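You operate a simulated robot arm through the tools that you are given. There is no shell and no other tool.

You are at the controls of a simulated robot arm. One attempt, no reset.

## Task
Start the job, hit the emergency stop while it runs, then free it, home and finish the board.
Fine: one more press of start finishes it, home once, no other button; leave the clamp shut, the rail locked and the power on. Where these are worked on the way, their far stop is far enough and under half their travel is too little: red emergency stop.

Only the result counts: the job must be done as asked and must still hold three seconds after the hand-in. Knocking over, shifting, dropping, spilling or breaking anything else fails it.

## Robot
A 6-joint arm with a two-finger parallel gripper, fixed in place. Base frame: the origin is at the foot of the arm, x ahead of it, y to its left, z up. Lengths are in m, angles in degrees, forces in N, time in s.
With the tool pointing down near the work surface it reaches from about 0.36 to 0.76 m from the base axis. Its first joint turns from -66.0 to 66.0 degrees. Payload 2.45 kg.
The TCP is the grasp point between the finger pads, 0.024 m short of the fingertips. In the tool frame z runs along the fingers and y along their closing line. The gripper opens to 0.068 m. The fingers are 0.017 m wide and 0.01 m thick; the gripper's body (0.04 by 0.07 m) begins 0.041 m behind the TCP.
Orientation is told as [roll, pitch, yaw] about the base's x, y, z axes, in that order, counted from this pose: with the fingers straight down and closing along the base's y, the tool's x points along the base's -x, its y along +y and its z along -z.

## Interface
- The arm moves only by the tool step_arm. Its argument "motion" is a list of rows, each a list of 3 entries, a list of its own where there are three numbers: the closure, from 0 (fully open) to 1 (shut), then the shift along the base's x, y, z in units of 250 mm (1.0 is 250 mm), then the turn, a rotation vector about the base's x, y, z in units of 45 degrees (1.0 is 45 degrees). In form: [[grip, [tx, ty, tz], [wx, wy, wz]], ...]. A call has 1 to 20 rows; each row is the pose to reach, as a shift and turn from the pose commanded when the call began. A call with a number of a shift or a turn outside -1 to 1 is refused whole. A row lasts 0.2 s, in which the tool goes at most 0.05 m and 8.6 degrees; a call with a longer step from one row to the next is refused whole, and so is a gripper value outside its range. A pose out of reach is approached as far as the arm can. The call stops where the force on the tool passes 90 N (or 10 N more than at its start, if that is more) or the arm is blocked; 0.2 s more then pass. The fingers move at their own pace (about 0.108 m/s each) and stop on an object; they squeeze with about 31 N. The grip force told is the motor's: it shows also when the fingers shut on nothing. Time passes only in rows, and 0.2 s behind the last, so rows that repeat a pose let the fingers close. It gives the time, the measured TCP pose, the force on the tool (base axes), the opening and the grip force at its end, in the units of the frame above (readings bear some noise), with the torque about the TCP (base axes, N m) and any sound that the robot's microphone picked up, and new pictures: "pictures" is both (left out), scene, wrist or none.
- Cameras (640 x 400 px; columns grow to the right, rows downward): "scene" is fixed at [0.1731, 0.4435, 1.4343]; the picture's right is [-0.50, -0.86, 0.00], its down [-0.71, 0.41, -0.57] and it looks along [0.50, -0.29, -0.82] (base axes); focal length 258 px, centre (320, 200). "wrist" rides on the gripper at [0.084, 0.011, -0.075] in the tool frame; the picture's right is [-0.13, 0.99, 0.00], its down [-0.60, -0.08, -0.79] and it looks along [-0.79, -0.10, 0.61] (tool axes); focal length 251 px, centre (320, 200). There is no depth. A picture from a camera that has moved, and an enlarged one, comes with that camera's place and axes in the base frame and with its lens.
- close_up(camera, box): a new picture of the part [left, top, right, bottom] of that camera's present view, enlarged. It takes no simulated time.
- job_done(): hands the job in; it is judged then, once.

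Nothing tells you positions but the pictures and the camera data. Unless the task says otherwise, let go and move clear before handing in.

The tools are called by a JSON object that holds its "fn" and its "kwargs". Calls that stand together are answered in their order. step_arm: Moves the arm, as the interface text tells. Its arguments: {"type":"object","properties":{"motion":{"type":"array","items":{"type":"array"}},"pictures":{"type":"string","enum":["both","scene","wrist","none"]}},"required":["motion"]} The other tools are called the same way: close_up (camera, box) takes an enlarged picture of a part of a camera's view; job_done () hands the job in.

At the start:

```text
time_s: 0.0
position: [0.3917, 0.1919, 1.1863]
tcp_rot: [0.0, 0.0, 0.0]
wrist_force: [0.0, -0.5, 0.3]
moment: [0.01, 0.0, 0.03]
gripper_width: 0.0682
gripper_force: 0.1
```

scene: 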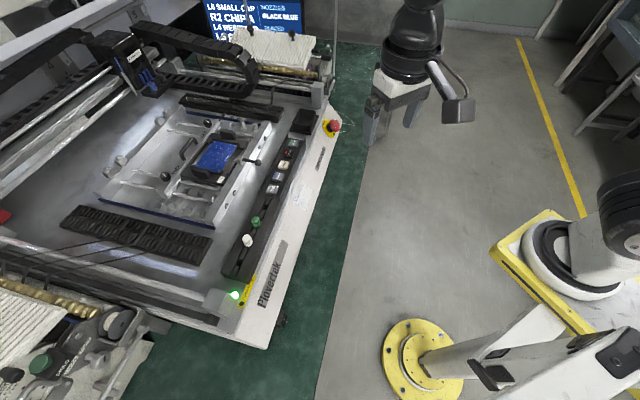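
wrist: 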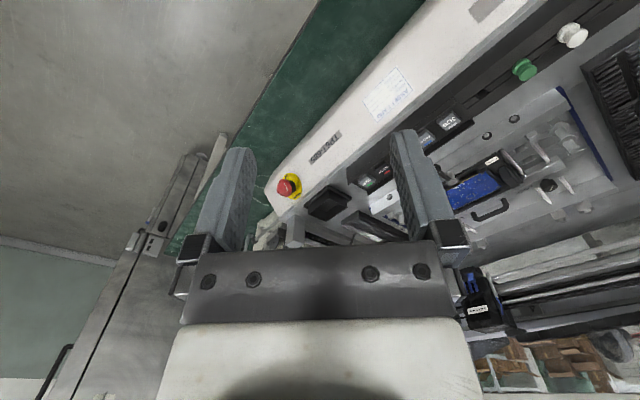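

I see a pick-and-place machine with a front panel of buttons, a red emergency stop at its corner and a green and a white button on the black strip. I'll enlarge the views first to read the labels.

{"fn": "close_up", "kwargs": {"camera": "scene", "box": [200, 90, 360, 190]}}

{"fn": "close_up", "kwargs": {"camera": "scene", "box": [200, 170, 360, 320]}}

{"fn": "close_up", "kwargs": {"camera": "wrist", "box": [260, 0, 640, 240]}}

{"fn": "close_up", "kwargs": {"camera": "scene", "box": [80, 80, 280, 240]}}

{"fn": "close_up", "kwargs": {"camera": "scene", "box": [180, 0, 340, 100]}}

```text
4.00 times, centred on (280, 140) of scene
camera zoom: at [0.1731, 0.4435, 1.4343], right [-0.5, -0.86, 0.0], down [-0.71, 0.41, -0.57], along [0.5, -0.29, -0.82], focal length 1032 px, centre (480, 440)
```

zoom: 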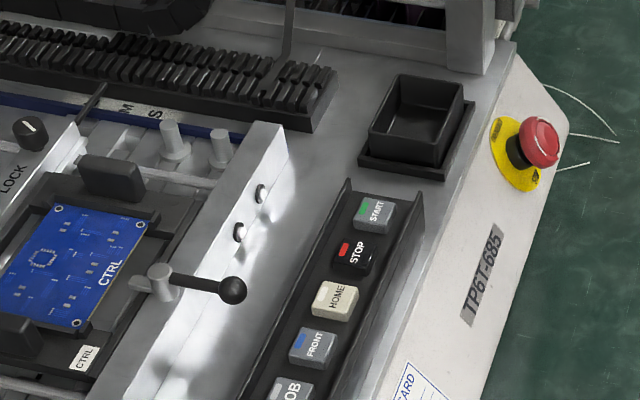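

```text
2.67 times, centred on (280, 245) of scene
camera zoom: at [0.1731, 0.4435, 1.4343], right [-0.5, -0.86, 0.0], down [-0.71, 0.41, -0.57], along [0.5, -0.29, -0.82], focal length 688 px, centre (427, 80)
```

zoom: 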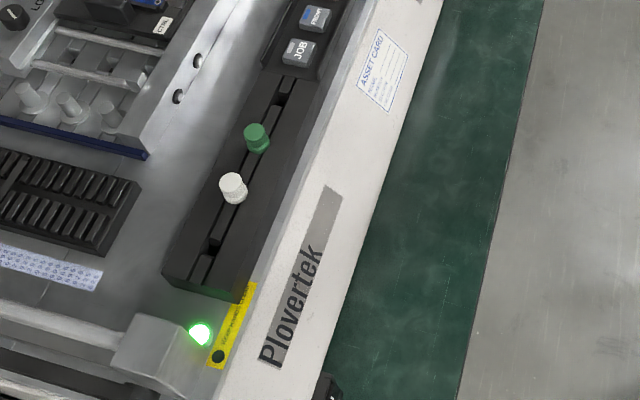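

```text
1.67 times, centred on (450, 120) of wrist
camera zoom: at [0.3097, 0.2031, 1.2632], right [0.13, 0.99, 0.0], down [0.6, -0.08, 0.79], along [0.79, -0.1, -0.61], focal length 419 px, centre (103, 333)
```

zoom: 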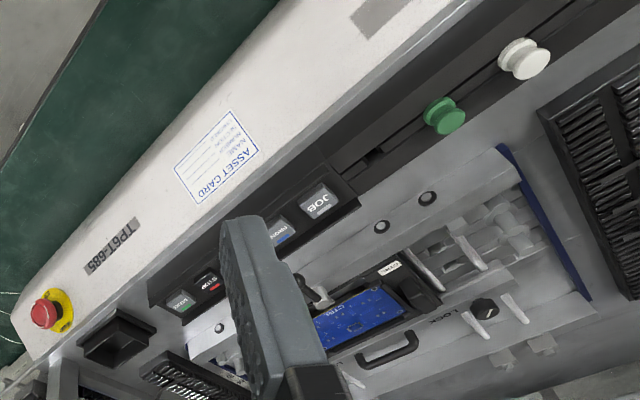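

```text
2.50 times, centred on (180, 160) of scene
camera zoom: at [0.1731, 0.4435, 1.4343], right [-0.5, -0.86, 0.0], down [-0.71, 0.41, -0.57], along [0.5, -0.29, -0.82], focal length 645 px, centre (670, 300)
```

zoom: 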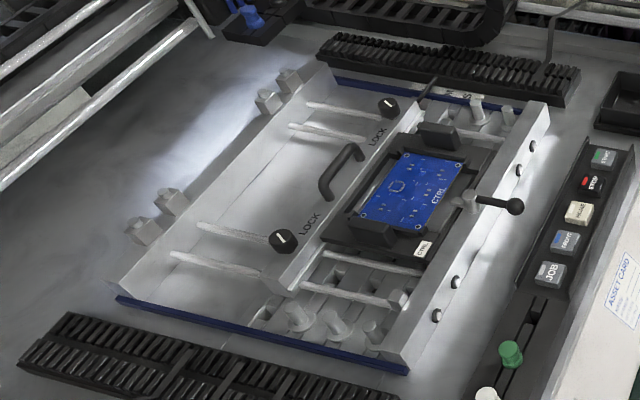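

```text
4.00 times, centred on (260, 50) of scene
camera zoom: at [0.1731, 0.4435, 1.4343], right [-0.5, -0.86, 0.0], down [-0.71, 0.41, -0.57], along [0.5, -0.29, -0.82], focal length 1032 px, centre (560, 800)
```

zoom: 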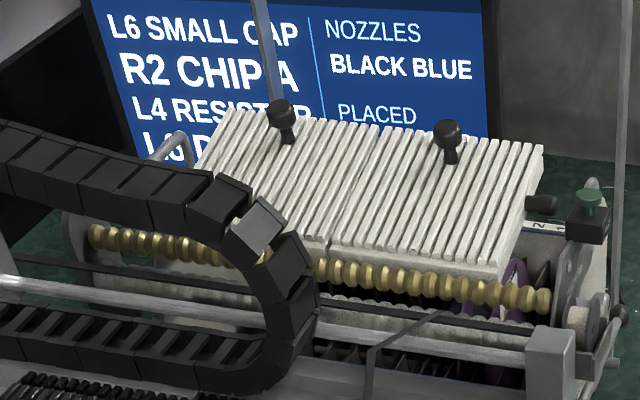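

{"fn": "close_up", "kwargs": {"camera": "scene", "box": [280, 80, 376, 140]}}

{"fn": "close_up", "kwargs": {"camera": "wrist", "box": [240, 140, 368, 220]}}

{"fn": "close_up", "kwargs": {"camera": "scene", "box": [240, 0, 400, 100]}}

{"fn": "close_up", "kwargs": {"camera": "scene", "box": [240, 125, 320, 215]}}

```text
6.67 times, centred on (328, 110) of scene
camera zoom: at [0.1731, 0.4435, 1.4343], right [-0.5, -0.86, 0.0], down [-0.71, 0.41, -0.57], along [0.5, -0.29, -0.82], focal length 1719 px, centre (267, 800)
```

zoom: 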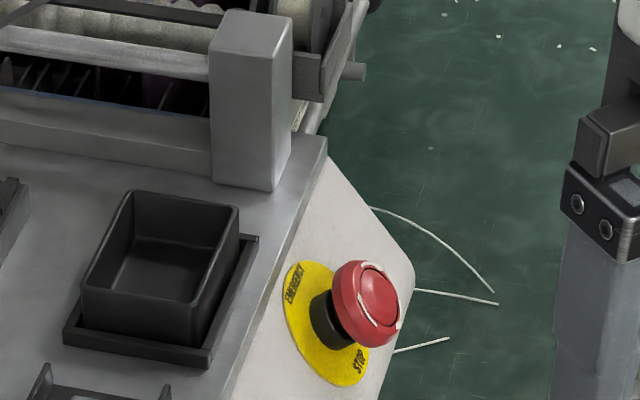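

```text
5.00 times, centred on (304, 180) of wrist
camera zoom: at [0.3097, 0.2031, 1.2632], right [0.13, 0.99, 0.0], down [0.6, -0.08, 0.79], along [0.79, -0.1, -0.61], focal length 1257 px, centre (400, 300)
```

zoom: 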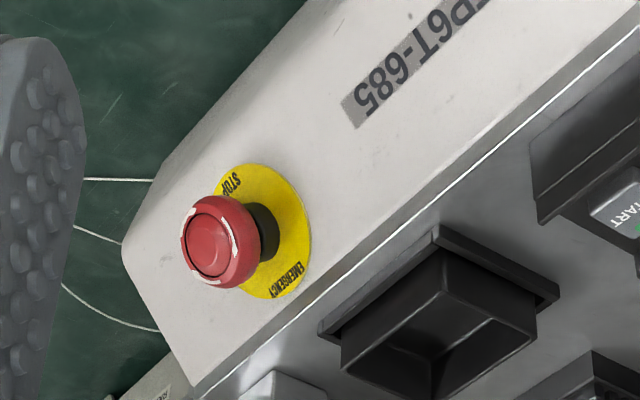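

```text
4.00 times, centred on (320, 50) of scene
camera zoom: at [0.1731, 0.4435, 1.4343], right [-0.5, -0.86, 0.0], down [-0.71, 0.41, -0.57], along [0.5, -0.29, -0.82], focal length 1032 px, centre (320, 800)
```

zoom: 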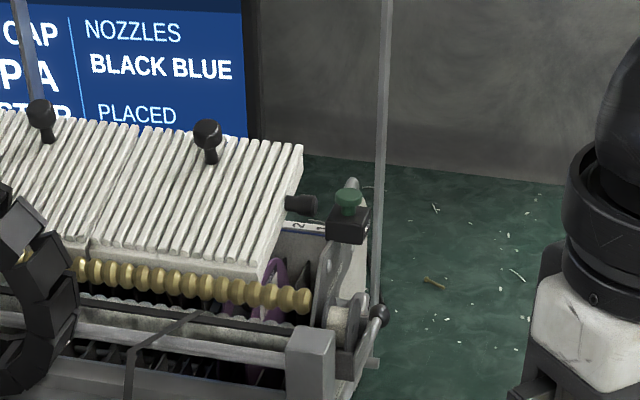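

```text
4.44 times, centred on (280, 170) of scene
camera zoom: at [0.1731, 0.4435, 1.4343], right [-0.5, -0.86, 0.0], down [-0.71, 0.41, -0.57], along [0.5, -0.29, -0.82], focal length 1146 px, centre (498, 333)
```

zoom: 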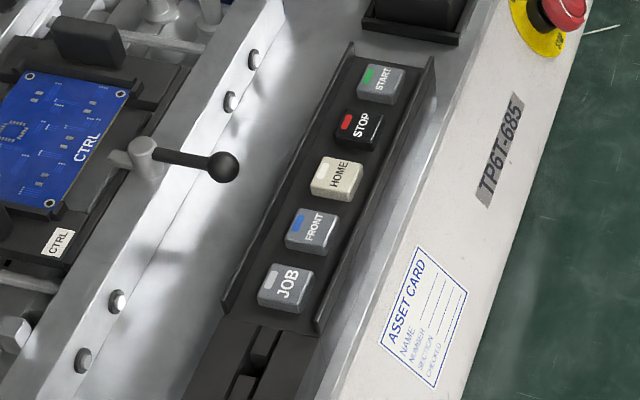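

I place the e-stop near (0.72, 0.07, 0.905) with its axis tilted toward the front, and the button strip running diagonally from START at about (0.71, 0.22) to JOB at about (0.58, 0.34). I'll move the wrist camera closer to the e-stop and square it with the machine.

{"fn": "step_arm", "kwargs": {"motion": [[0, [0.109, -0.084, -0.09], [0, 0, 0.111]], [0, [0.218, -0.169, -0.18], [0, 0, 0.222]], [0, [0.327, -0.253, -0.269], [0, 0, 0.333]], [0, [0.436, -0.338, -0.359], [0, 0, 0.444]], [0, [0.544, -0.422, -0.449], [0, 0, 0.556]], [0, [0.653, -0.507, -0.539], [0, 0, 0.667]], [0, [0.762, -0.591, -0.628], [0, 0, 0.778]], [0, [0.871, -0.676, -0.718], [0, 0, 0.889]], [0, [0.98, -0.76, -0.808], [0, 0, 1.0]]]}}

```text
time_s: 2.0
position: [0.6396, 0.0013, 0.987]
tcp_rot: [0.0, -0.1, 45.3]
wrist_force: [0.7, 0.3, -0.5]
moment: [0.02, 0.01, 0.03]
gripper_width: 0.0679
gripper_force: 0.0
camera wrist: at [0.5735, -0.0507, 1.0631], right [-0.61, 0.79, 0.0], down [0.48, 0.37, 0.79], along [0.63, 0.49, -0.61], focal length 251 px, centre (320, 200)
```

scene: 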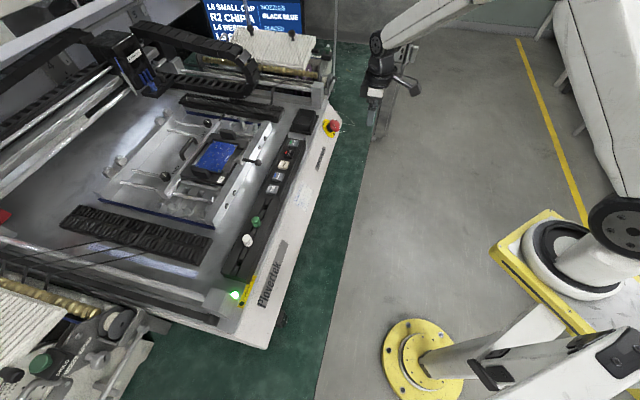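
wrist: 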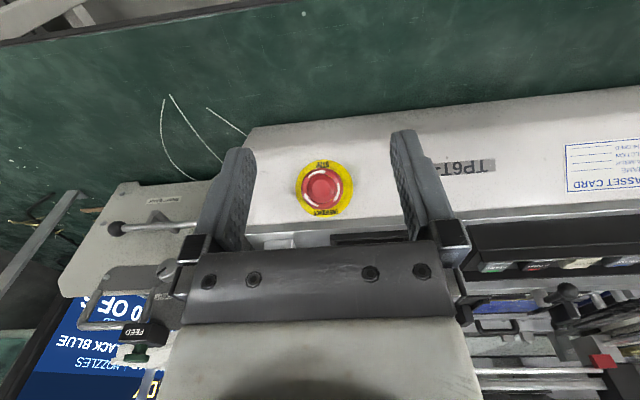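

{"fn": "close_up", "kwargs": {"camera": "wrist", "box": [280, 145, 376, 225]}}

{"fn": "close_up", "kwargs": {"camera": "wrist", "box": [440, 220, 640, 400]}}

{"fn": "close_up", "kwargs": {"camera": "scene", "box": [310, 0, 438, 150]}}

```text
5.00 times, centred on (328, 185) of wrist
camera zoom: at [0.5735, -0.0507, 1.0631], right [-0.61, 0.79, 0.0], down [0.48, 0.37, 0.79], along [0.63, 0.49, -0.61], focal length 1257 px, centre (280, 275)
```

zoom: 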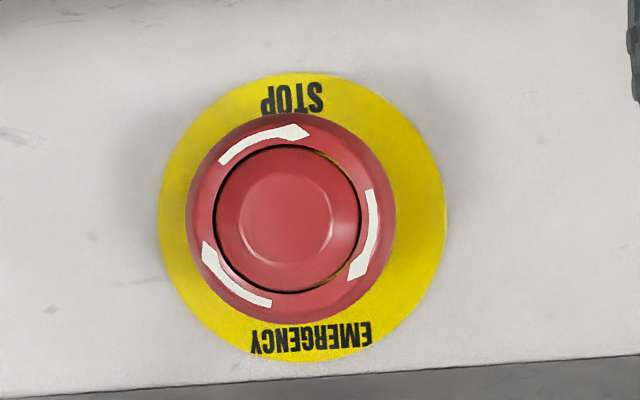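

```text
2.22 times, centred on (540, 310) of wrist
camera zoom: at [0.5735, -0.0507, 1.0631], right [-0.61, 0.79, 0.0], down [0.48, 0.37, 0.79], along [0.63, 0.49, -0.61], focal length 559 px, centre (-169, -44)
```

zoom: 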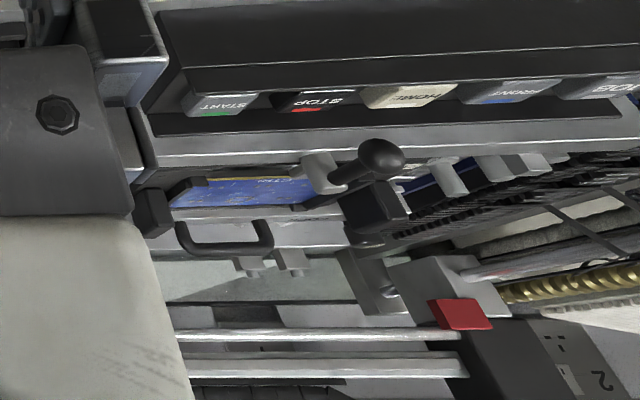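

```text
2.67 times, centred on (374, 75) of scene
camera zoom: at [0.1731, 0.4435, 1.4343], right [-0.5, -0.86, 0.0], down [-0.71, 0.41, -0.57], along [0.5, -0.29, -0.82], focal length 688 px, centre (176, 533)
```

zoom: 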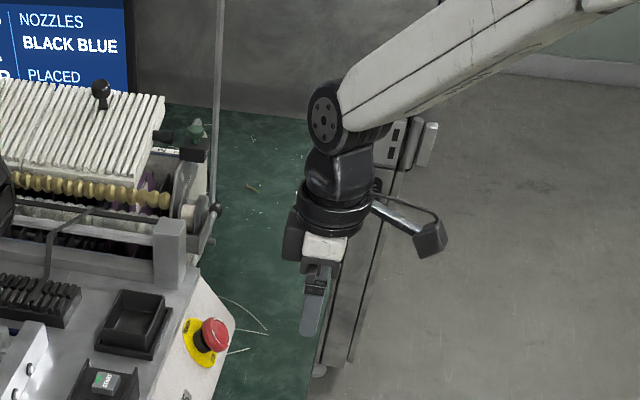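

The arrows on the e-stop show clockwise to release, its head is about 42 mm across near (0.7235, 0.0686, 0.9015), and its axis is tilted about 50° from vertical toward the front. The START button works out near (0.656, 0.244, 0.959), so I'll move to look at the button strip closely.

{"fn": "step_arm", "kwargs": {"motion": [[0, [-0.05, 0.15, 0.1], [0, 0, 0]], [0, [-0.11, 0.32, 0.2], [0, 0, 0]], [0, [-0.17, 0.5, 0.22], [0, 0, 0]], [0.5, [-0.22, 0.68, 0.22], [0, 0, 0]], [1, [-0.22, 0.68, 0.22], [0, 0, 0]], [1, [-0.22, 0.68, 0.22], [0, 0, 0]]]}}

```text
refused: row 2 steps farther than a row can; nothing moved
```

{"fn": "step_arm", "kwargs": {"motion": [[0, [-0.04, 0.14, 0.06], [0, 0, 0]], [0, [-0.08, 0.27, 0.12], [0, 0, 0]], [0, [-0.12, 0.41, 0.17], [0, 0, 0]], [0.5, [-0.17, 0.55, 0.22], [0, 0, 0]], [1, [-0.22, 0.68, 0.22], [0, 0, 0]], [1, [-0.22, 0.68, 0.22], [0, 0, 0]], [1, [-0.22, 0.68, 0.22], [0, 0, 0]]]}}

```text
time_s: 3.6
position: [0.5822, 0.172, 1.041]
tcp_rot: [0.0, 0.1, 44.9]
wrist_force: [-1.2, 0.0, 0.7]
moment: [0.02, -0.01, 0.01]
gripper_width: 0.0
gripper_force: 23.4
camera wrist: at [0.5164, 0.1204, 1.1175], right [-0.61, 0.79, 0.0], down [0.48, 0.37, 0.79], along [0.63, 0.48, -0.61], focal length 251 px, centre (320, 200)
```

scene: 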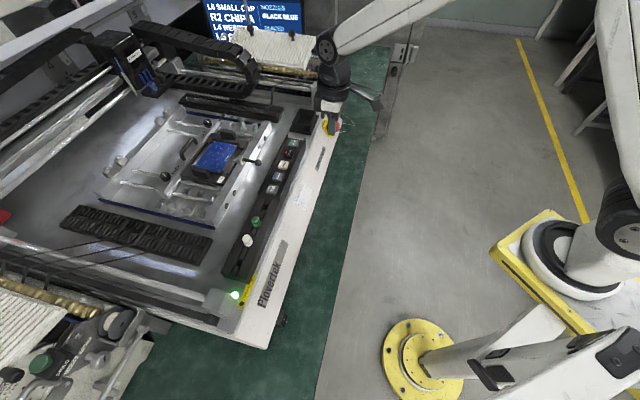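
wrist: 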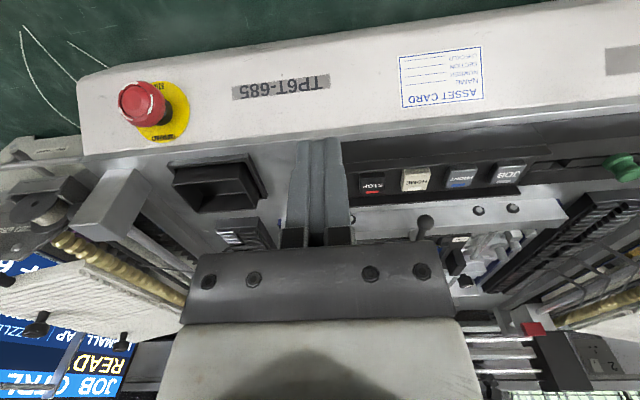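

{"fn": "close_up", "kwargs": {"camera": "wrist", "box": [340, 130, 540, 230]}}

{"fn": "close_up", "kwargs": {"camera": "wrist", "box": [0, 240, 200, 400]}}

{"fn": "close_up", "kwargs": {"camera": "scene", "box": [250, 125, 330, 175]}}

```text
3.20 times, centred on (440, 180) of wrist
camera zoom: at [0.5164, 0.1204, 1.1175], right [-0.61, 0.79, 0.0], down [0.48, 0.37, 0.79], along [0.63, 0.48, -0.61], focal length 805 px, centre (-64, 264)
```

zoom: 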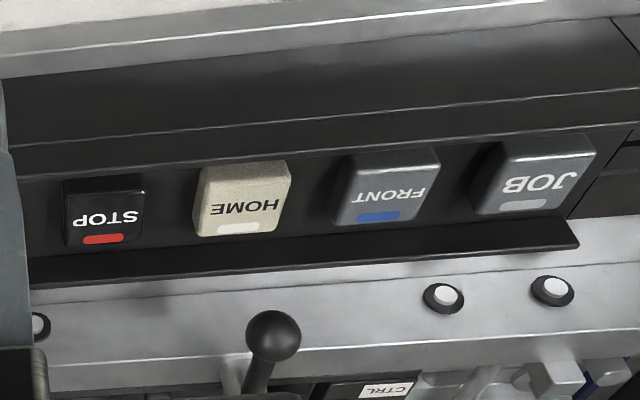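

```text
2.50 times, centred on (100, 320) of wrist
camera zoom: at [0.5164, 0.1204, 1.1175], right [-0.61, 0.79, 0.0], down [0.48, 0.37, 0.79], along [0.63, 0.48, -0.61], focal length 629 px, centre (870, -100)
```

zoom: 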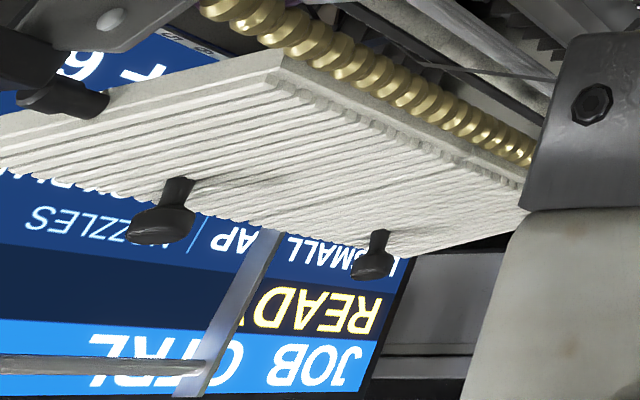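

```text
8.00 times, centred on (290, 150) of scene
camera zoom: at [0.1731, 0.4435, 1.4343], right [-0.5, -0.86, 0.0], down [-0.71, 0.41, -0.57], along [0.5, -0.29, -0.82], focal length 2063 px, centre (560, 600)
```

zoom: 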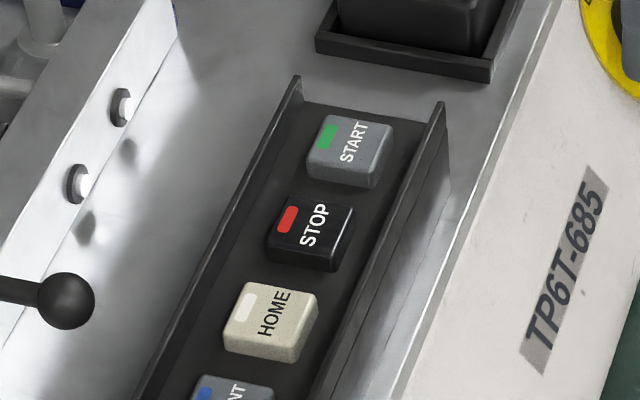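

The screen reads JOB CTRL / READY. I place the button tops at z of about 0.958, with START near (0.6595, 0.244), STOP near (0.631, 0.271) and HOME near (0.602, 0.298). I'll hover with closed fingers over START and check the alignment before pressing.

{"fn": "step_arm", "kwargs": {"motion": [[1, [0.1, 0.09, 0.0], [0, 0, 0]], [1, [0.2, 0.18, 0.0], [0, 0, 0]], [1, [0.312, 0.288, -0.04], [0, 0, 0]], [1, [0.312, 0.288, -0.137], [0, 0, 0]], [1, [0.312, 0.288, -0.137], [0, 0, 0]]]}}

{"fn": "close_up", "kwargs": {"camera": "scene", "box": [230, 90, 358, 170]}}

{"fn": "close_up", "kwargs": {"camera": "wrist", "box": [240, 100, 400, 260]}}

```text
time_s: 4.8
position: [0.6602, 0.2462, 1.0066]
tcp_rot: [0.0, 0.0, 45.0]
wrist_force: [-0.1, -0.5, -0.3]
moment: [0.04, 0.02, 0.01]
gripper_width: 0.0
gripper_force: 23.5
camera wrist: at [0.5934, 0.1937, 1.0835], right [-0.61, 0.79, 0.0], down [0.48, 0.37, 0.79], along [0.63, 0.48, -0.61], focal length 251 px, centre (320, 200)
```

scene: 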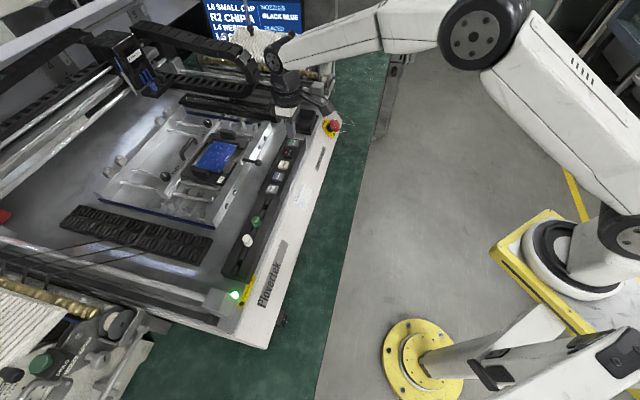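
wrist: 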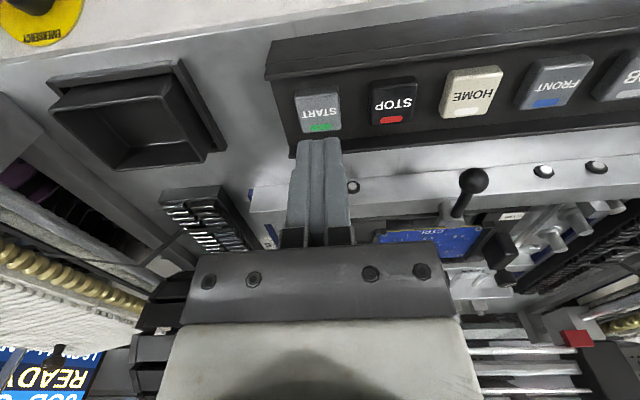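

```text
5.00 times, centred on (294, 130) of scene
camera zoom: at [0.1731, 0.4435, 1.4343], right [-0.5, -0.86, 0.0], down [-0.71, 0.41, -0.57], along [0.5, -0.29, -0.82], focal length 1289 px, centre (450, 550)
```

zoom: 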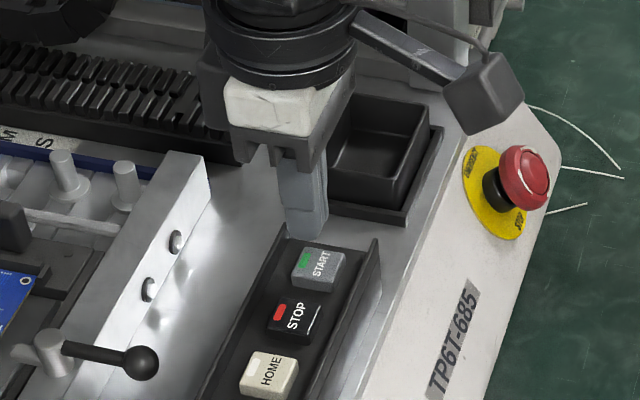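

```text
2.50 times, centred on (320, 180) of wrist
camera zoom: at [0.5934, 0.1937, 1.0835], right [-0.61, 0.79, 0.0], down [0.48, 0.37, 0.79], along [0.63, 0.48, -0.61], focal length 629 px, centre (320, 250)
```

zoom: 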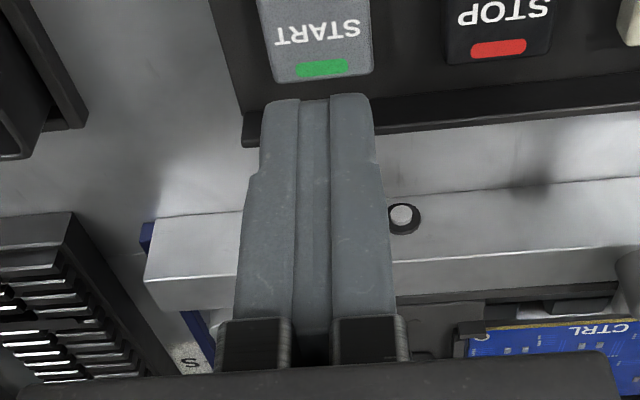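

Alignment over START looks good. Before starting anything, I'll rehearse the tilted pose in front of the e-stop, stopping about 5 cm short, to confirm it is reachable and aimed right.

{"fn": "step_arm", "kwargs": {"motion": [[1, [0.01, -0.06, 0.1], [0.1122, -0.1122, 0]], [1, [0.025, -0.2, 0.12], [0.2245, -0.2245, 0]], [1, [0.04, -0.35, 0.08], [0.3367, -0.3367, 0]], [1, [0.055, -0.5, 0.0], [0.449, -0.449, 0]], [1, [0.07, -0.65, -0.1], [0.561, -0.561, 0]], [1, [0.085, -0.78, -0.18], [0.673, -0.673, 0]], [1, [0.092, -0.864, -0.23], [0.7857, -0.7857, 0]], [1, [0.092, -0.864, -0.23], [0.7857, -0.7857, 0]]]}}

{"fn": "close_up", "kwargs": {"camera": "scene", "box": [290, 80, 418, 160]}}

{"fn": "close_up", "kwargs": {"camera": "wrist", "box": [240, 100, 400, 200]}}

```text
time_s: 6.6
position: [0.6833, 0.0272, 0.9474]
tcp_rot: [0.0, -50.1, 44.9]
wrist_force: [1.1, 0.7, 0.1]
moment: [0.01, -0.02, -0.01]
gripper_width: 0.0
gripper_force: 23.7
camera wrist: at [0.5976, -0.0443, 0.9334], right [-0.64, 0.76, 0.1], down [-0.1, -0.21, 0.97], along [0.76, 0.61, 0.21], focal length 251 px, centre (320, 200)
```

scene: 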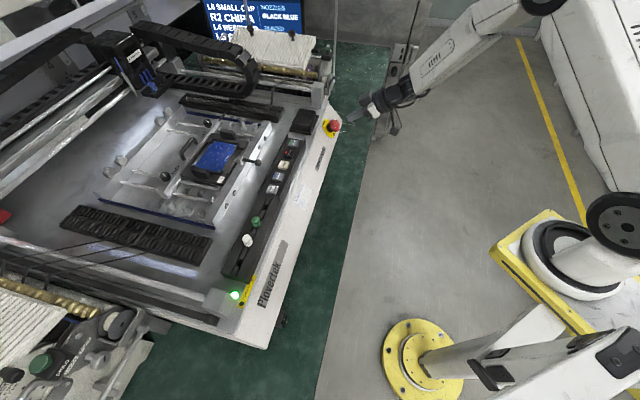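
wrist: 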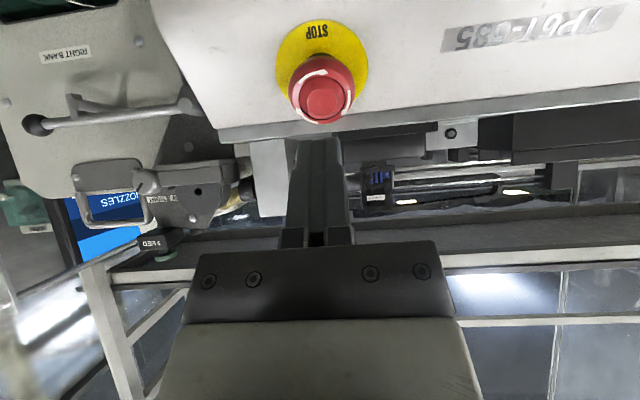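

```text
5.00 times, centred on (354, 120) of scene
camera zoom: at [0.1731, 0.4435, 1.4343], right [-0.5, -0.86, 0.0], down [-0.71, 0.41, -0.57], along [0.5, -0.29, -0.82], focal length 1289 px, centre (150, 600)
```

zoom: 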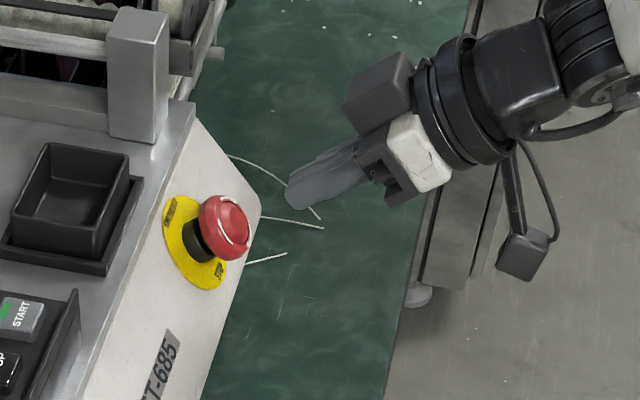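

```text
4.00 times, centred on (320, 150) of wrist
camera zoom: at [0.5976, -0.0443, 0.9334], right [-0.64, 0.76, 0.1], down [-0.1, -0.21, 0.97], along [0.76, 0.61, 0.21], focal length 1006 px, centre (320, 400)
```

zoom: 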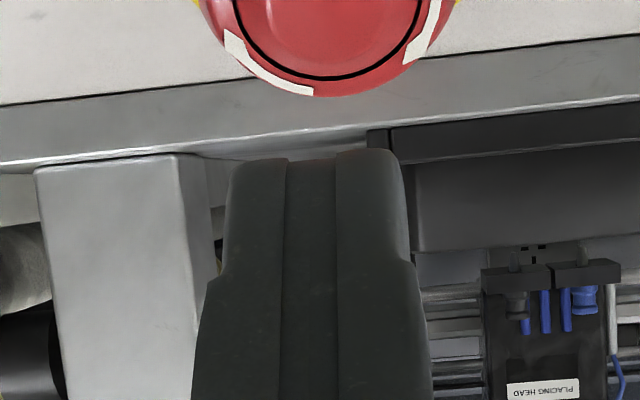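

The tilted pose is reachable and the fingers point straight at the e-stop head. I'll go back along the same path to just above START, about 8 mm off the cap.

{"fn": "step_arm", "kwargs": {"motion": [[1, [-0.007, 0.084, 0.05], [-0.1122, 0.1122, 0]], [1, [-0.022, 0.214, 0.13], [-0.2245, 0.2245, 0]], [1, [-0.037, 0.364, 0.23], [-0.3367, 0.3367, 0]], [1, [-0.052, 0.514, 0.31], [-0.449, 0.449, 0]], [1, [-0.067, 0.664, 0.35], [-0.561, 0.561, 0]], [1, [-0.085, 0.804, 0.33], [-0.673, 0.673, 0]], [1, [-0.098, 0.858, 0.25], [-0.7857, 0.7857, 0]], [1, [-0.098, 0.858, 0.165], [-0.7857, 0.7857, 0]], [1, [-0.098, 0.858, 0.165], [-0.7857, 0.7857, 0]]]}}

{"fn": "close_up", "kwargs": {"camera": "wrist", "box": [240, 80, 400, 180]}}

{"fn": "close_up", "kwargs": {"camera": "scene", "box": [250, 110, 330, 160]}}

```text
time_s: 8.6
position: [0.6603, 0.2423, 0.9878]
tcp_rot: [0.0, 0.1, 45.1]
wrist_force: [0.5, -0.3, 0.5]
moment: [0.06, -0.02, 0.01]
gripper_width: 0.0
gripper_force: 23.4
camera wrist: at [0.5944, 0.1904, 1.0655], right [-0.61, 0.79, 0.0], down [0.48, 0.37, 0.79], along [0.63, 0.48, -0.61], focal length 251 px, centre (320, 200)
```

scene: 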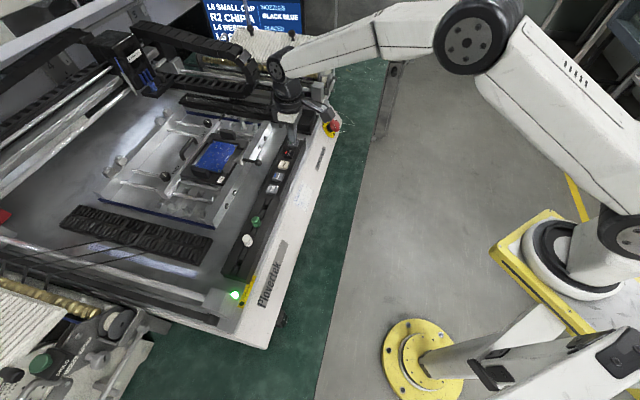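
wrist: 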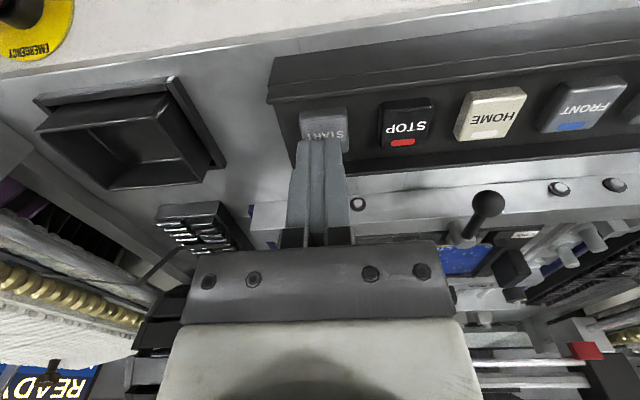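

```text
4.00 times, centred on (320, 130) of wrist
camera zoom: at [0.5944, 0.1904, 1.0655], right [-0.61, 0.79, 0.0], down [0.48, 0.37, 0.79], along [0.63, 0.48, -0.61], focal length 1006 px, centre (320, 480)
```

zoom: 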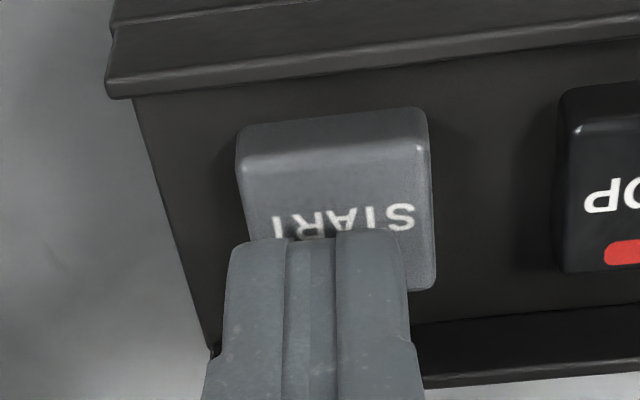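

```text
8.00 times, centred on (290, 135) of scene
camera zoom: at [0.1731, 0.4436, 1.4343], right [-0.5, -0.86, 0.0], down [-0.71, 0.41, -0.57], along [0.5, -0.29, -0.82], focal length 2063 px, centre (560, 720)
```

zoom: 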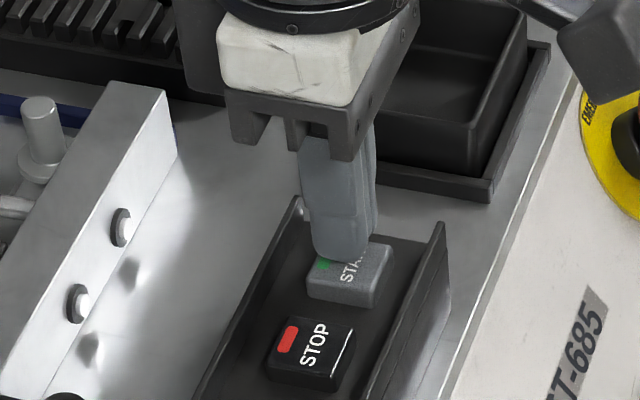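

The tip sits just above START and the screen shows READY. I'll press straight down slowly until the cap bottoms out.

{"fn": "step_arm", "kwargs": {"motion": [[1, [-0.006, 0.006, -0.016], [0, 0, 0]], [1, [-0.006, 0.006, -0.028], [0, 0, 0]], [1, [-0.006, 0.006, -0.036], [0, 0, 0]], [1, [-0.006, 0.006, -0.044], [0, 0, 0]], [1, [-0.006, 0.006, -0.052], [0, 0, 0]]]}}

```text
time_s: 9.8
position: [0.6575, 0.2432, 0.9783]
tcp_rot: [-0.1, -0.2, 45.0]
wrist_force: [-5.5, -7.3, 20.1]
moment: [-0.16, 0.14, 0.04]
gripper_width: 0.0
gripper_force: 23.6
heard: click
camera wrist: at [0.5914, 0.1921, 1.0549], right [-0.61, 0.79, 0.0], down [0.48, 0.37, 0.79], along [0.63, 0.48, -0.61], focal length 251 px, centre (320, 200)
```

scene: 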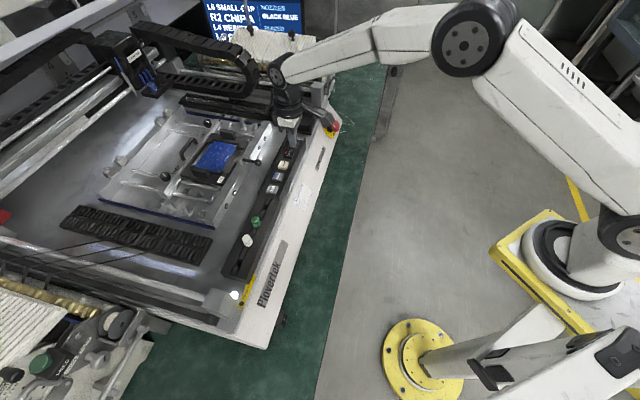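
wrist: 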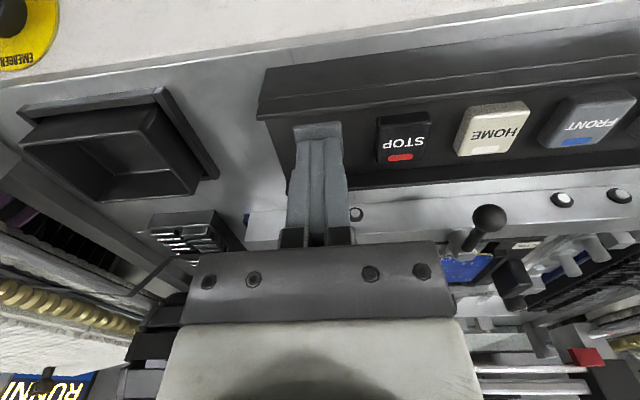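

The click came and the screen now shows RUNNING. I'll lift off and go straight to the e-stop, pressing it along its axis until it blocks.

{"fn": "step_arm", "kwargs": {"motion": [[1, [0, 0, 0.14], [0, 0, 0]], [1, [0.015, -0.13, 0.24], [0.131, -0.131, 0]], [1, [0.035, -0.3, 0.22], [0.262, -0.262, 0]], [1, [0.055, -0.475, 0.14], [0.393, -0.393, 0]], [1, [0.075, -0.65, 0.05], [0.524, -0.524, 0]], [1, [0.09, -0.8, -0.06], [0.655, -0.655, 0]], [1, [0.104, -0.864, -0.112], [0.7857, -0.7857, 0]], [1, [0.169, -0.799, -0.189], [0.7857, -0.7857, 0]], [1, [0.2015, -0.7665, -0.2277], [0.7857, -0.7857, 0]], [1, [0.2123, -0.7557, -0.2406], [0.7857, -0.7857, 0]], [1, [0.2232, -0.7448, -0.2534], [0.7857, -0.7857, 0]], [1, [0.234, -0.734, -0.2663], [0.7857, -0.7857, 0]], [1, [0.2448, -0.7232, -0.2791], [0.7857, -0.7857, 0]], [1, [0.2557, -0.7123, -0.292], [0.7857, -0.7857, 0]]]}}

```text
time_s: 12.2
position: [0.7102, 0.0508, 0.9182]
tcp_rot: [0.2, -50.2, 45.0]
wrist_force: [-48.6, -17.3, 35.8]
moment: [0.27, 0.39, 0.49]
gripper_width: 0.0001
gripper_force: 23.7
heard: click
stopped in row 12: the force on the tool passed its limit at 102 N (the readings are from after the stop); the commanded pose is now the measured one
camera wrist: at [0.625, -0.0193, 0.9027], right [-0.65, 0.76, 0.1], down [-0.1, -0.22, 0.97], along [0.76, 0.62, 0.21], focal length 251 px, centre (320, 200)
```

scene: 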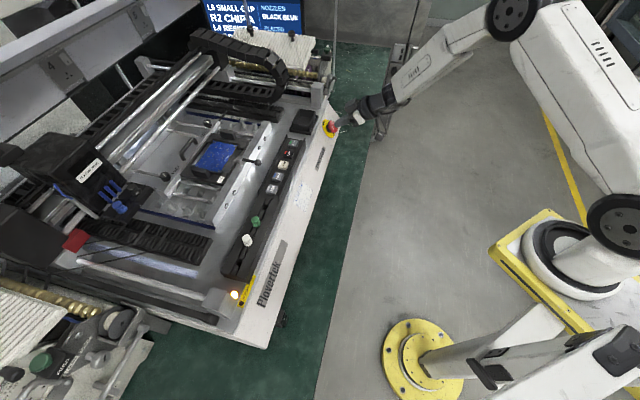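
wrist: 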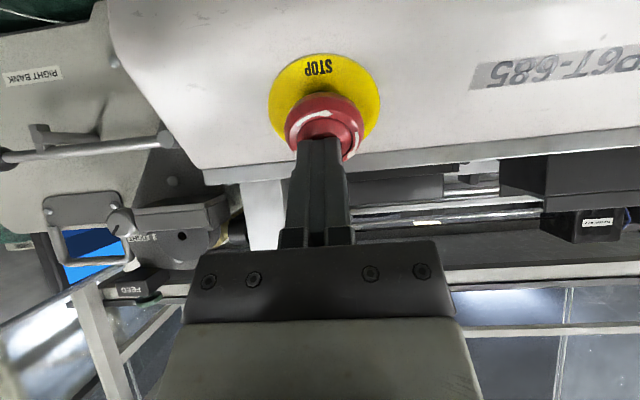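

{"fn": "close_up", "kwargs": {"camera": "wrist", "box": [260, 40, 388, 180]}}

{"fn": "close_up", "kwargs": {"camera": "scene", "box": [290, 80, 386, 140]}}

{"fn": "close_up", "kwargs": {"camera": "scene", "box": [190, 270, 270, 320]}}

```text
2.86 times, centred on (324, 110) of wrist
camera zoom: at [0.625, -0.0193, 0.9027], right [-0.65, 0.76, 0.1], down [-0.1, -0.22, 0.97], along [0.76, 0.62, 0.21], focal length 718 px, centre (309, 457)
```

zoom: 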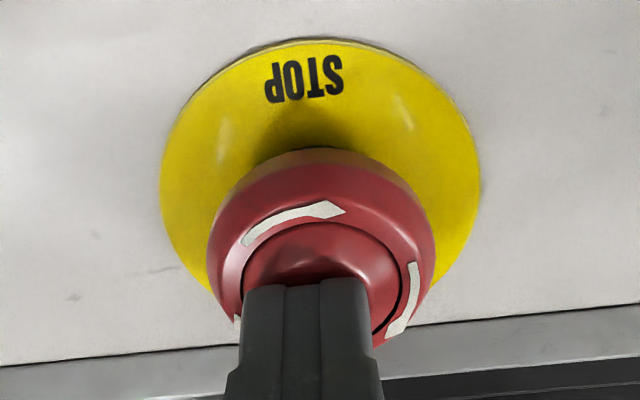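

```text
6.67 times, centred on (338, 110) of scene
camera zoom: at [0.171, 0.443, 1.4348], right [-0.5, -0.86, 0.0], down [-0.71, 0.41, -0.57], along [0.5, -0.29, -0.82], focal length 1719 px, centre (200, 800)
```

zoom: 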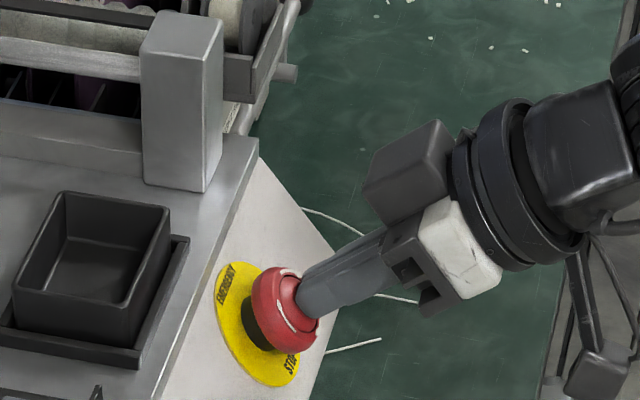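

```text
8.00 times, centred on (230, 295) of scene
camera zoom: at [0.171, 0.443, 1.4348], right [-0.5, -0.86, 0.0], down [-0.71, 0.41, -0.57], along [0.5, -0.29, -0.82], focal length 2063 px, centre (1040, -560)
```

zoom: 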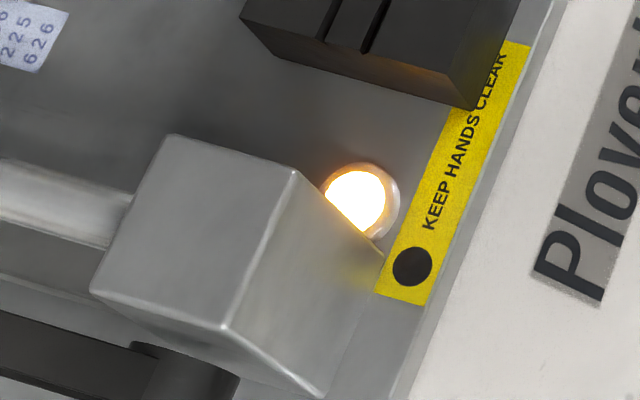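

The fingers hit the e-stop head hard at 102 N and a click was heard, and the status lamp has turned orange. I'll back off a few centimetres to see whether the head has latched and the gantry has stopped.

{"fn": "step_arm", "kwargs": {"motion": [[1, [-0.0867, -0.0867, 0.1028], [0, 0, 0]]]}}

{"fn": "close_up", "kwargs": {"camera": "scene", "box": [290, 80, 386, 140]}}

{"fn": "close_up", "kwargs": {"camera": "wrist", "box": [260, 10, 388, 130]}}

{"fn": "close_up", "kwargs": {"camera": "scene", "box": [190, 0, 320, 60]}}

```text
time_s: 12.6
position: [0.6915, 0.0319, 0.9401]
tcp_rot: [0.1, -50.0, 45.0]
wrist_force: [0.8, 0.2, 0.7]
moment: [0.03, -0.01, -0.01]
gripper_width: 0.0
gripper_force: 23.6
camera wrist: at [0.6062, -0.0392, 0.9258], right [-0.64, 0.76, 0.1], down [-0.1, -0.21, 0.97], along [0.76, 0.61, 0.21], focal length 251 px, centre (320, 200)
```

scene: 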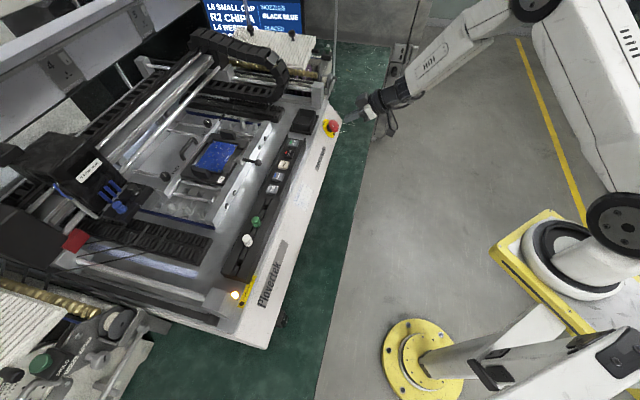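
wrist: 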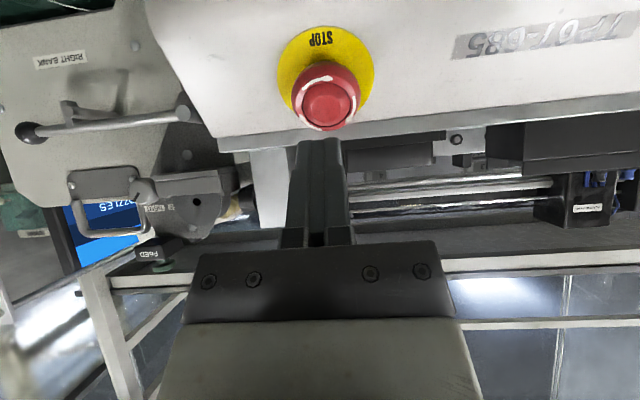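

```text
6.67 times, centred on (338, 110) of scene
camera zoom: at [0.1731, 0.4436, 1.4344], right [-0.5, -0.86, 0.0], down [-0.71, 0.41, -0.57], along [0.5, -0.29, -0.82], focal length 1719 px, centre (200, 800)
```

zoom: 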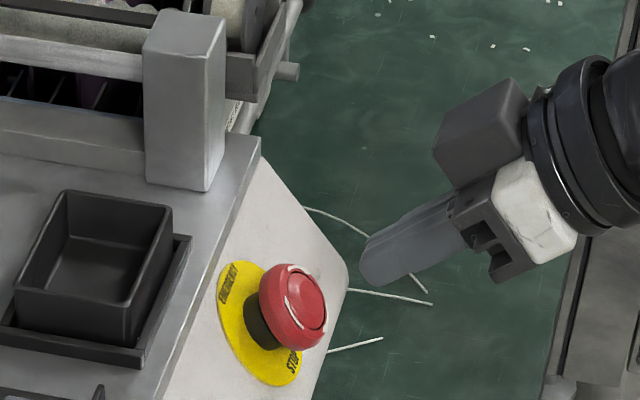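

```text
3.33 times, centred on (324, 70) of wrist
camera zoom: at [0.6062, -0.0392, 0.9258], right [-0.64, 0.76, 0.1], down [-0.1, -0.21, 0.97], along [0.76, 0.61, 0.21], focal length 838 px, centre (307, 633)
```

zoom: 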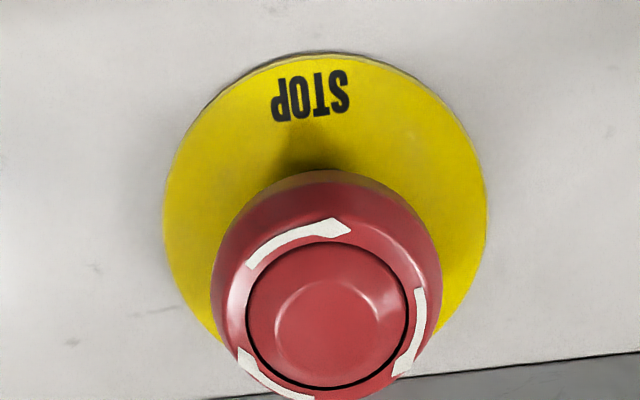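

```text
4.92 times, centred on (255, 30) of scene
camera zoom: at [0.1731, 0.4436, 1.4344], right [-0.5, -0.86, 0.0], down [-0.71, 0.41, -0.57], along [0.5, -0.29, -0.82], focal length 1270 px, centre (640, 1037)
```

zoom: 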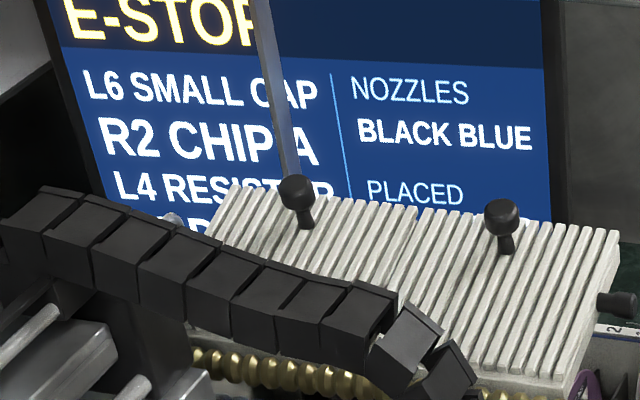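

The screen shows E-STOP and the lamp is orange, with the head latched about 4 mm in. The arrows say clockwise to release, so I'll open the fingers, centre on the head and pre-rotate 40° the other way to leave room for the twist.

{"fn": "step_arm", "kwargs": {"motion": [[0.5, [-0.001, 0.002, 0.001], [-0.0963, -0.0963, 0.1143]], [0, [-0.002, 0.005, 0.002], [-0.1926, -0.1926, 0.2286]], [0, [-0.004, 0.008, 0.004], [-0.2889, -0.2889, 0.3428]], [0, [-0.005, 0.011, 0.005], [-0.3852, -0.3852, 0.4571]], [0, [-0.0056, 0.0128, 0.006], [-0.4815, -0.4815, 0.5714]], [0, [-0.0056, 0.0128, 0.006], [-0.4815, -0.4815, 0.5714]]]}}

{"fn": "close_up", "kwargs": {"camera": "wrist", "box": [220, 20, 420, 160]}}

{"fn": "close_up", "kwargs": {"camera": "scene", "box": [290, 80, 386, 140]}}

```text
time_s: 14.0
position: [0.6906, 0.0356, 0.9433]
tcp_rot: [-37.3, -36.0, 97.6]
wrist_force: [-0.2, 0.6, 0.2]
moment: [0.0, -0.01, 0.0]
gripper_width: 0.0679
gripper_force: 0.1
camera wrist: at [0.6505, -0.0706, 0.9384], right [-0.84, 0.35, -0.41], down [-0.43, 0.03, 0.9], along [0.33, 0.94, 0.12], focal length 251 px, centre (320, 200)
```

scene: 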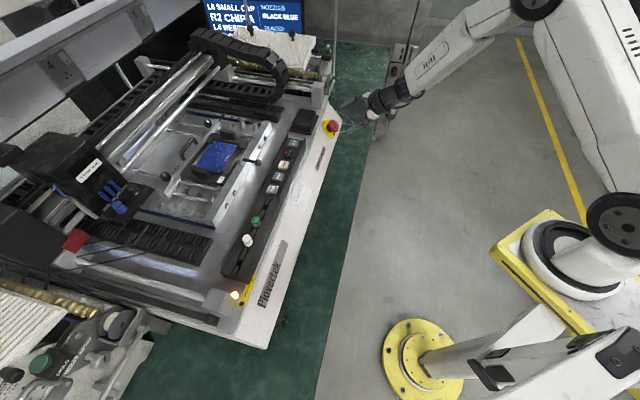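
wrist: 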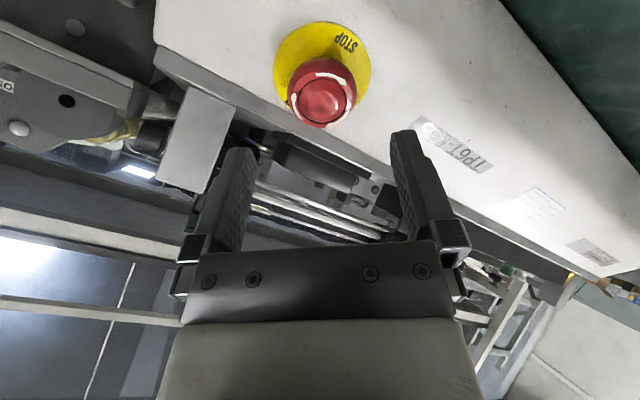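

```text
2.86 times, centred on (320, 90) of wrist
camera zoom: at [0.6505, -0.0706, 0.9384], right [-0.84, 0.35, -0.41], down [-0.43, 0.03, 0.9], along [0.33, 0.94, 0.12], focal length 718 px, centre (320, 514)
```

zoom: 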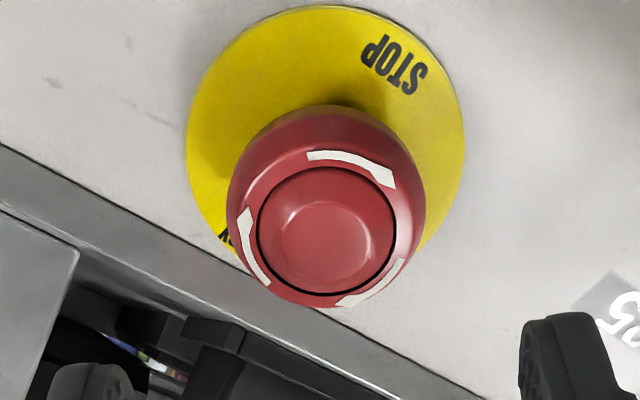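

```text
6.67 times, centred on (338, 110) of scene
camera zoom: at [0.1731, 0.4435, 1.4343], right [-0.5, -0.86, 0.0], down [-0.71, 0.41, -0.57], along [0.5, -0.29, -0.82], focal length 1719 px, centre (200, 800)
```

zoom: 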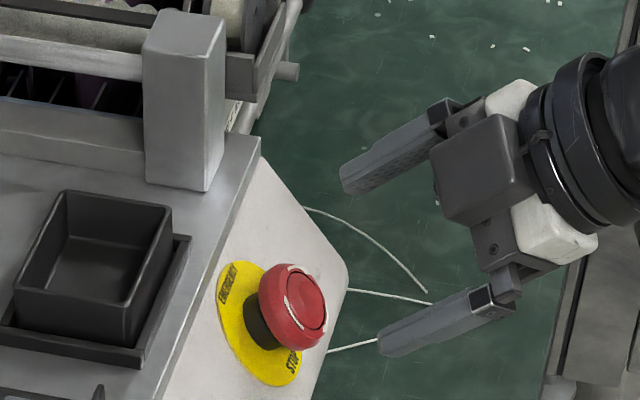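

The head is well centred between the open fingers. I'll advance along the axis so that they straddle it.

{"fn": "step_arm", "kwargs": {"motion": [[0, [0.04, 0.042, -0.05], [0, 0, 0]], [0, [0.08, 0.084, -0.1], [0, 0, 0]], [0, [0.11, 0.115, -0.137], [0, 0, 0]], [0, [0.1196, 0.1248, -0.1488], [0, 0, 0]], [0, [0.1196, 0.1248, -0.1488], [0, 0, 0]]]}}

{"fn": "close_up", "kwargs": {"camera": "wrist", "box": [200, 60, 440, 260]}}

{"fn": "close_up", "kwargs": {"camera": "scene", "box": [290, 80, 386, 140]}}

```text
time_s: 15.2
position: [0.7198, 0.0677, 0.9053]
tcp_rot: [-37.3, -36.0, 97.7]
wrist_force: [-0.5, 0.1, 0.3]
moment: [-0.02, -0.02, 0.04]
gripper_width: 0.0679
gripper_force: 0.0
camera wrist: at [0.6804, -0.0383, 0.9003], right [-0.84, 0.35, -0.41], down [-0.43, 0.03, 0.9], along [0.33, 0.94, 0.12], focal length 251 px, centre (320, 200)
```

scene: 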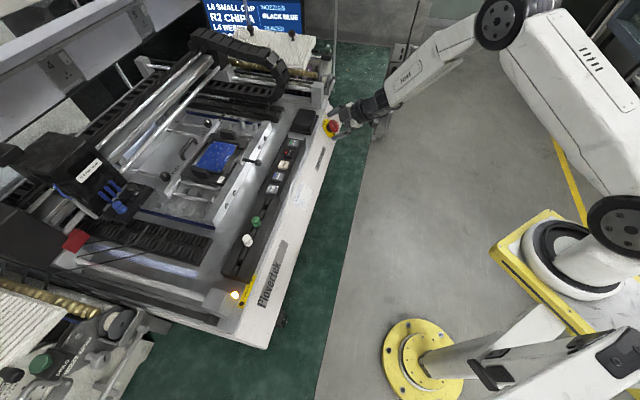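
wrist: 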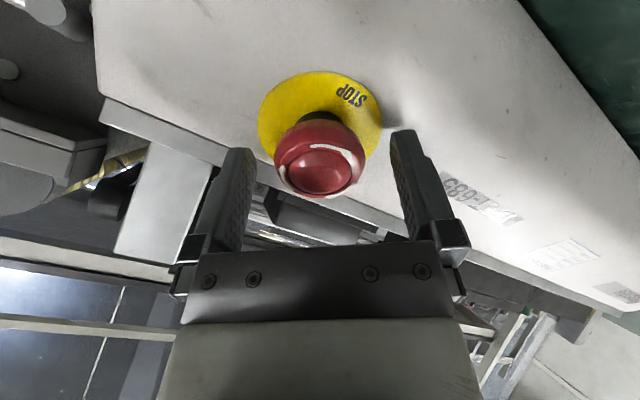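

```text
2.00 times, centred on (320, 160) of wrist
camera zoom: at [0.6804, -0.0383, 0.9003], right [-0.84, 0.35, -0.41], down [-0.43, 0.03, 0.9], along [0.33, 0.94, 0.12], focal length 503 px, centre (320, 280)
```

zoom: 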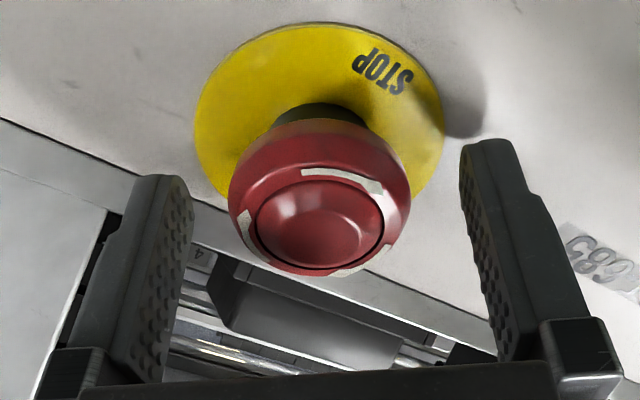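

```text
6.67 times, centred on (338, 110) of scene
camera zoom: at [0.1731, 0.4435, 1.4343], right [-0.5, -0.86, 0.0], down [-0.71, 0.41, -0.57], along [0.5, -0.29, -0.82], focal length 1719 px, centre (200, 800)
```

zoom: 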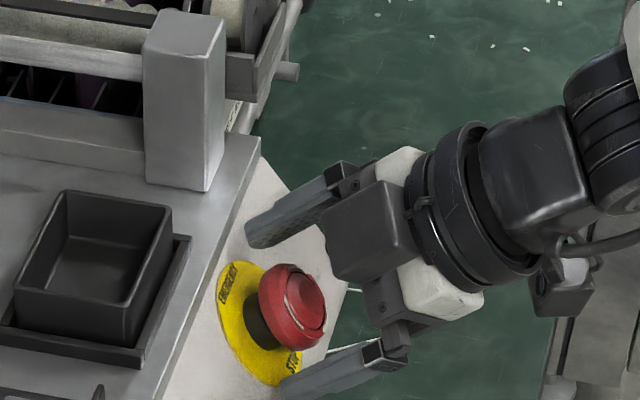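

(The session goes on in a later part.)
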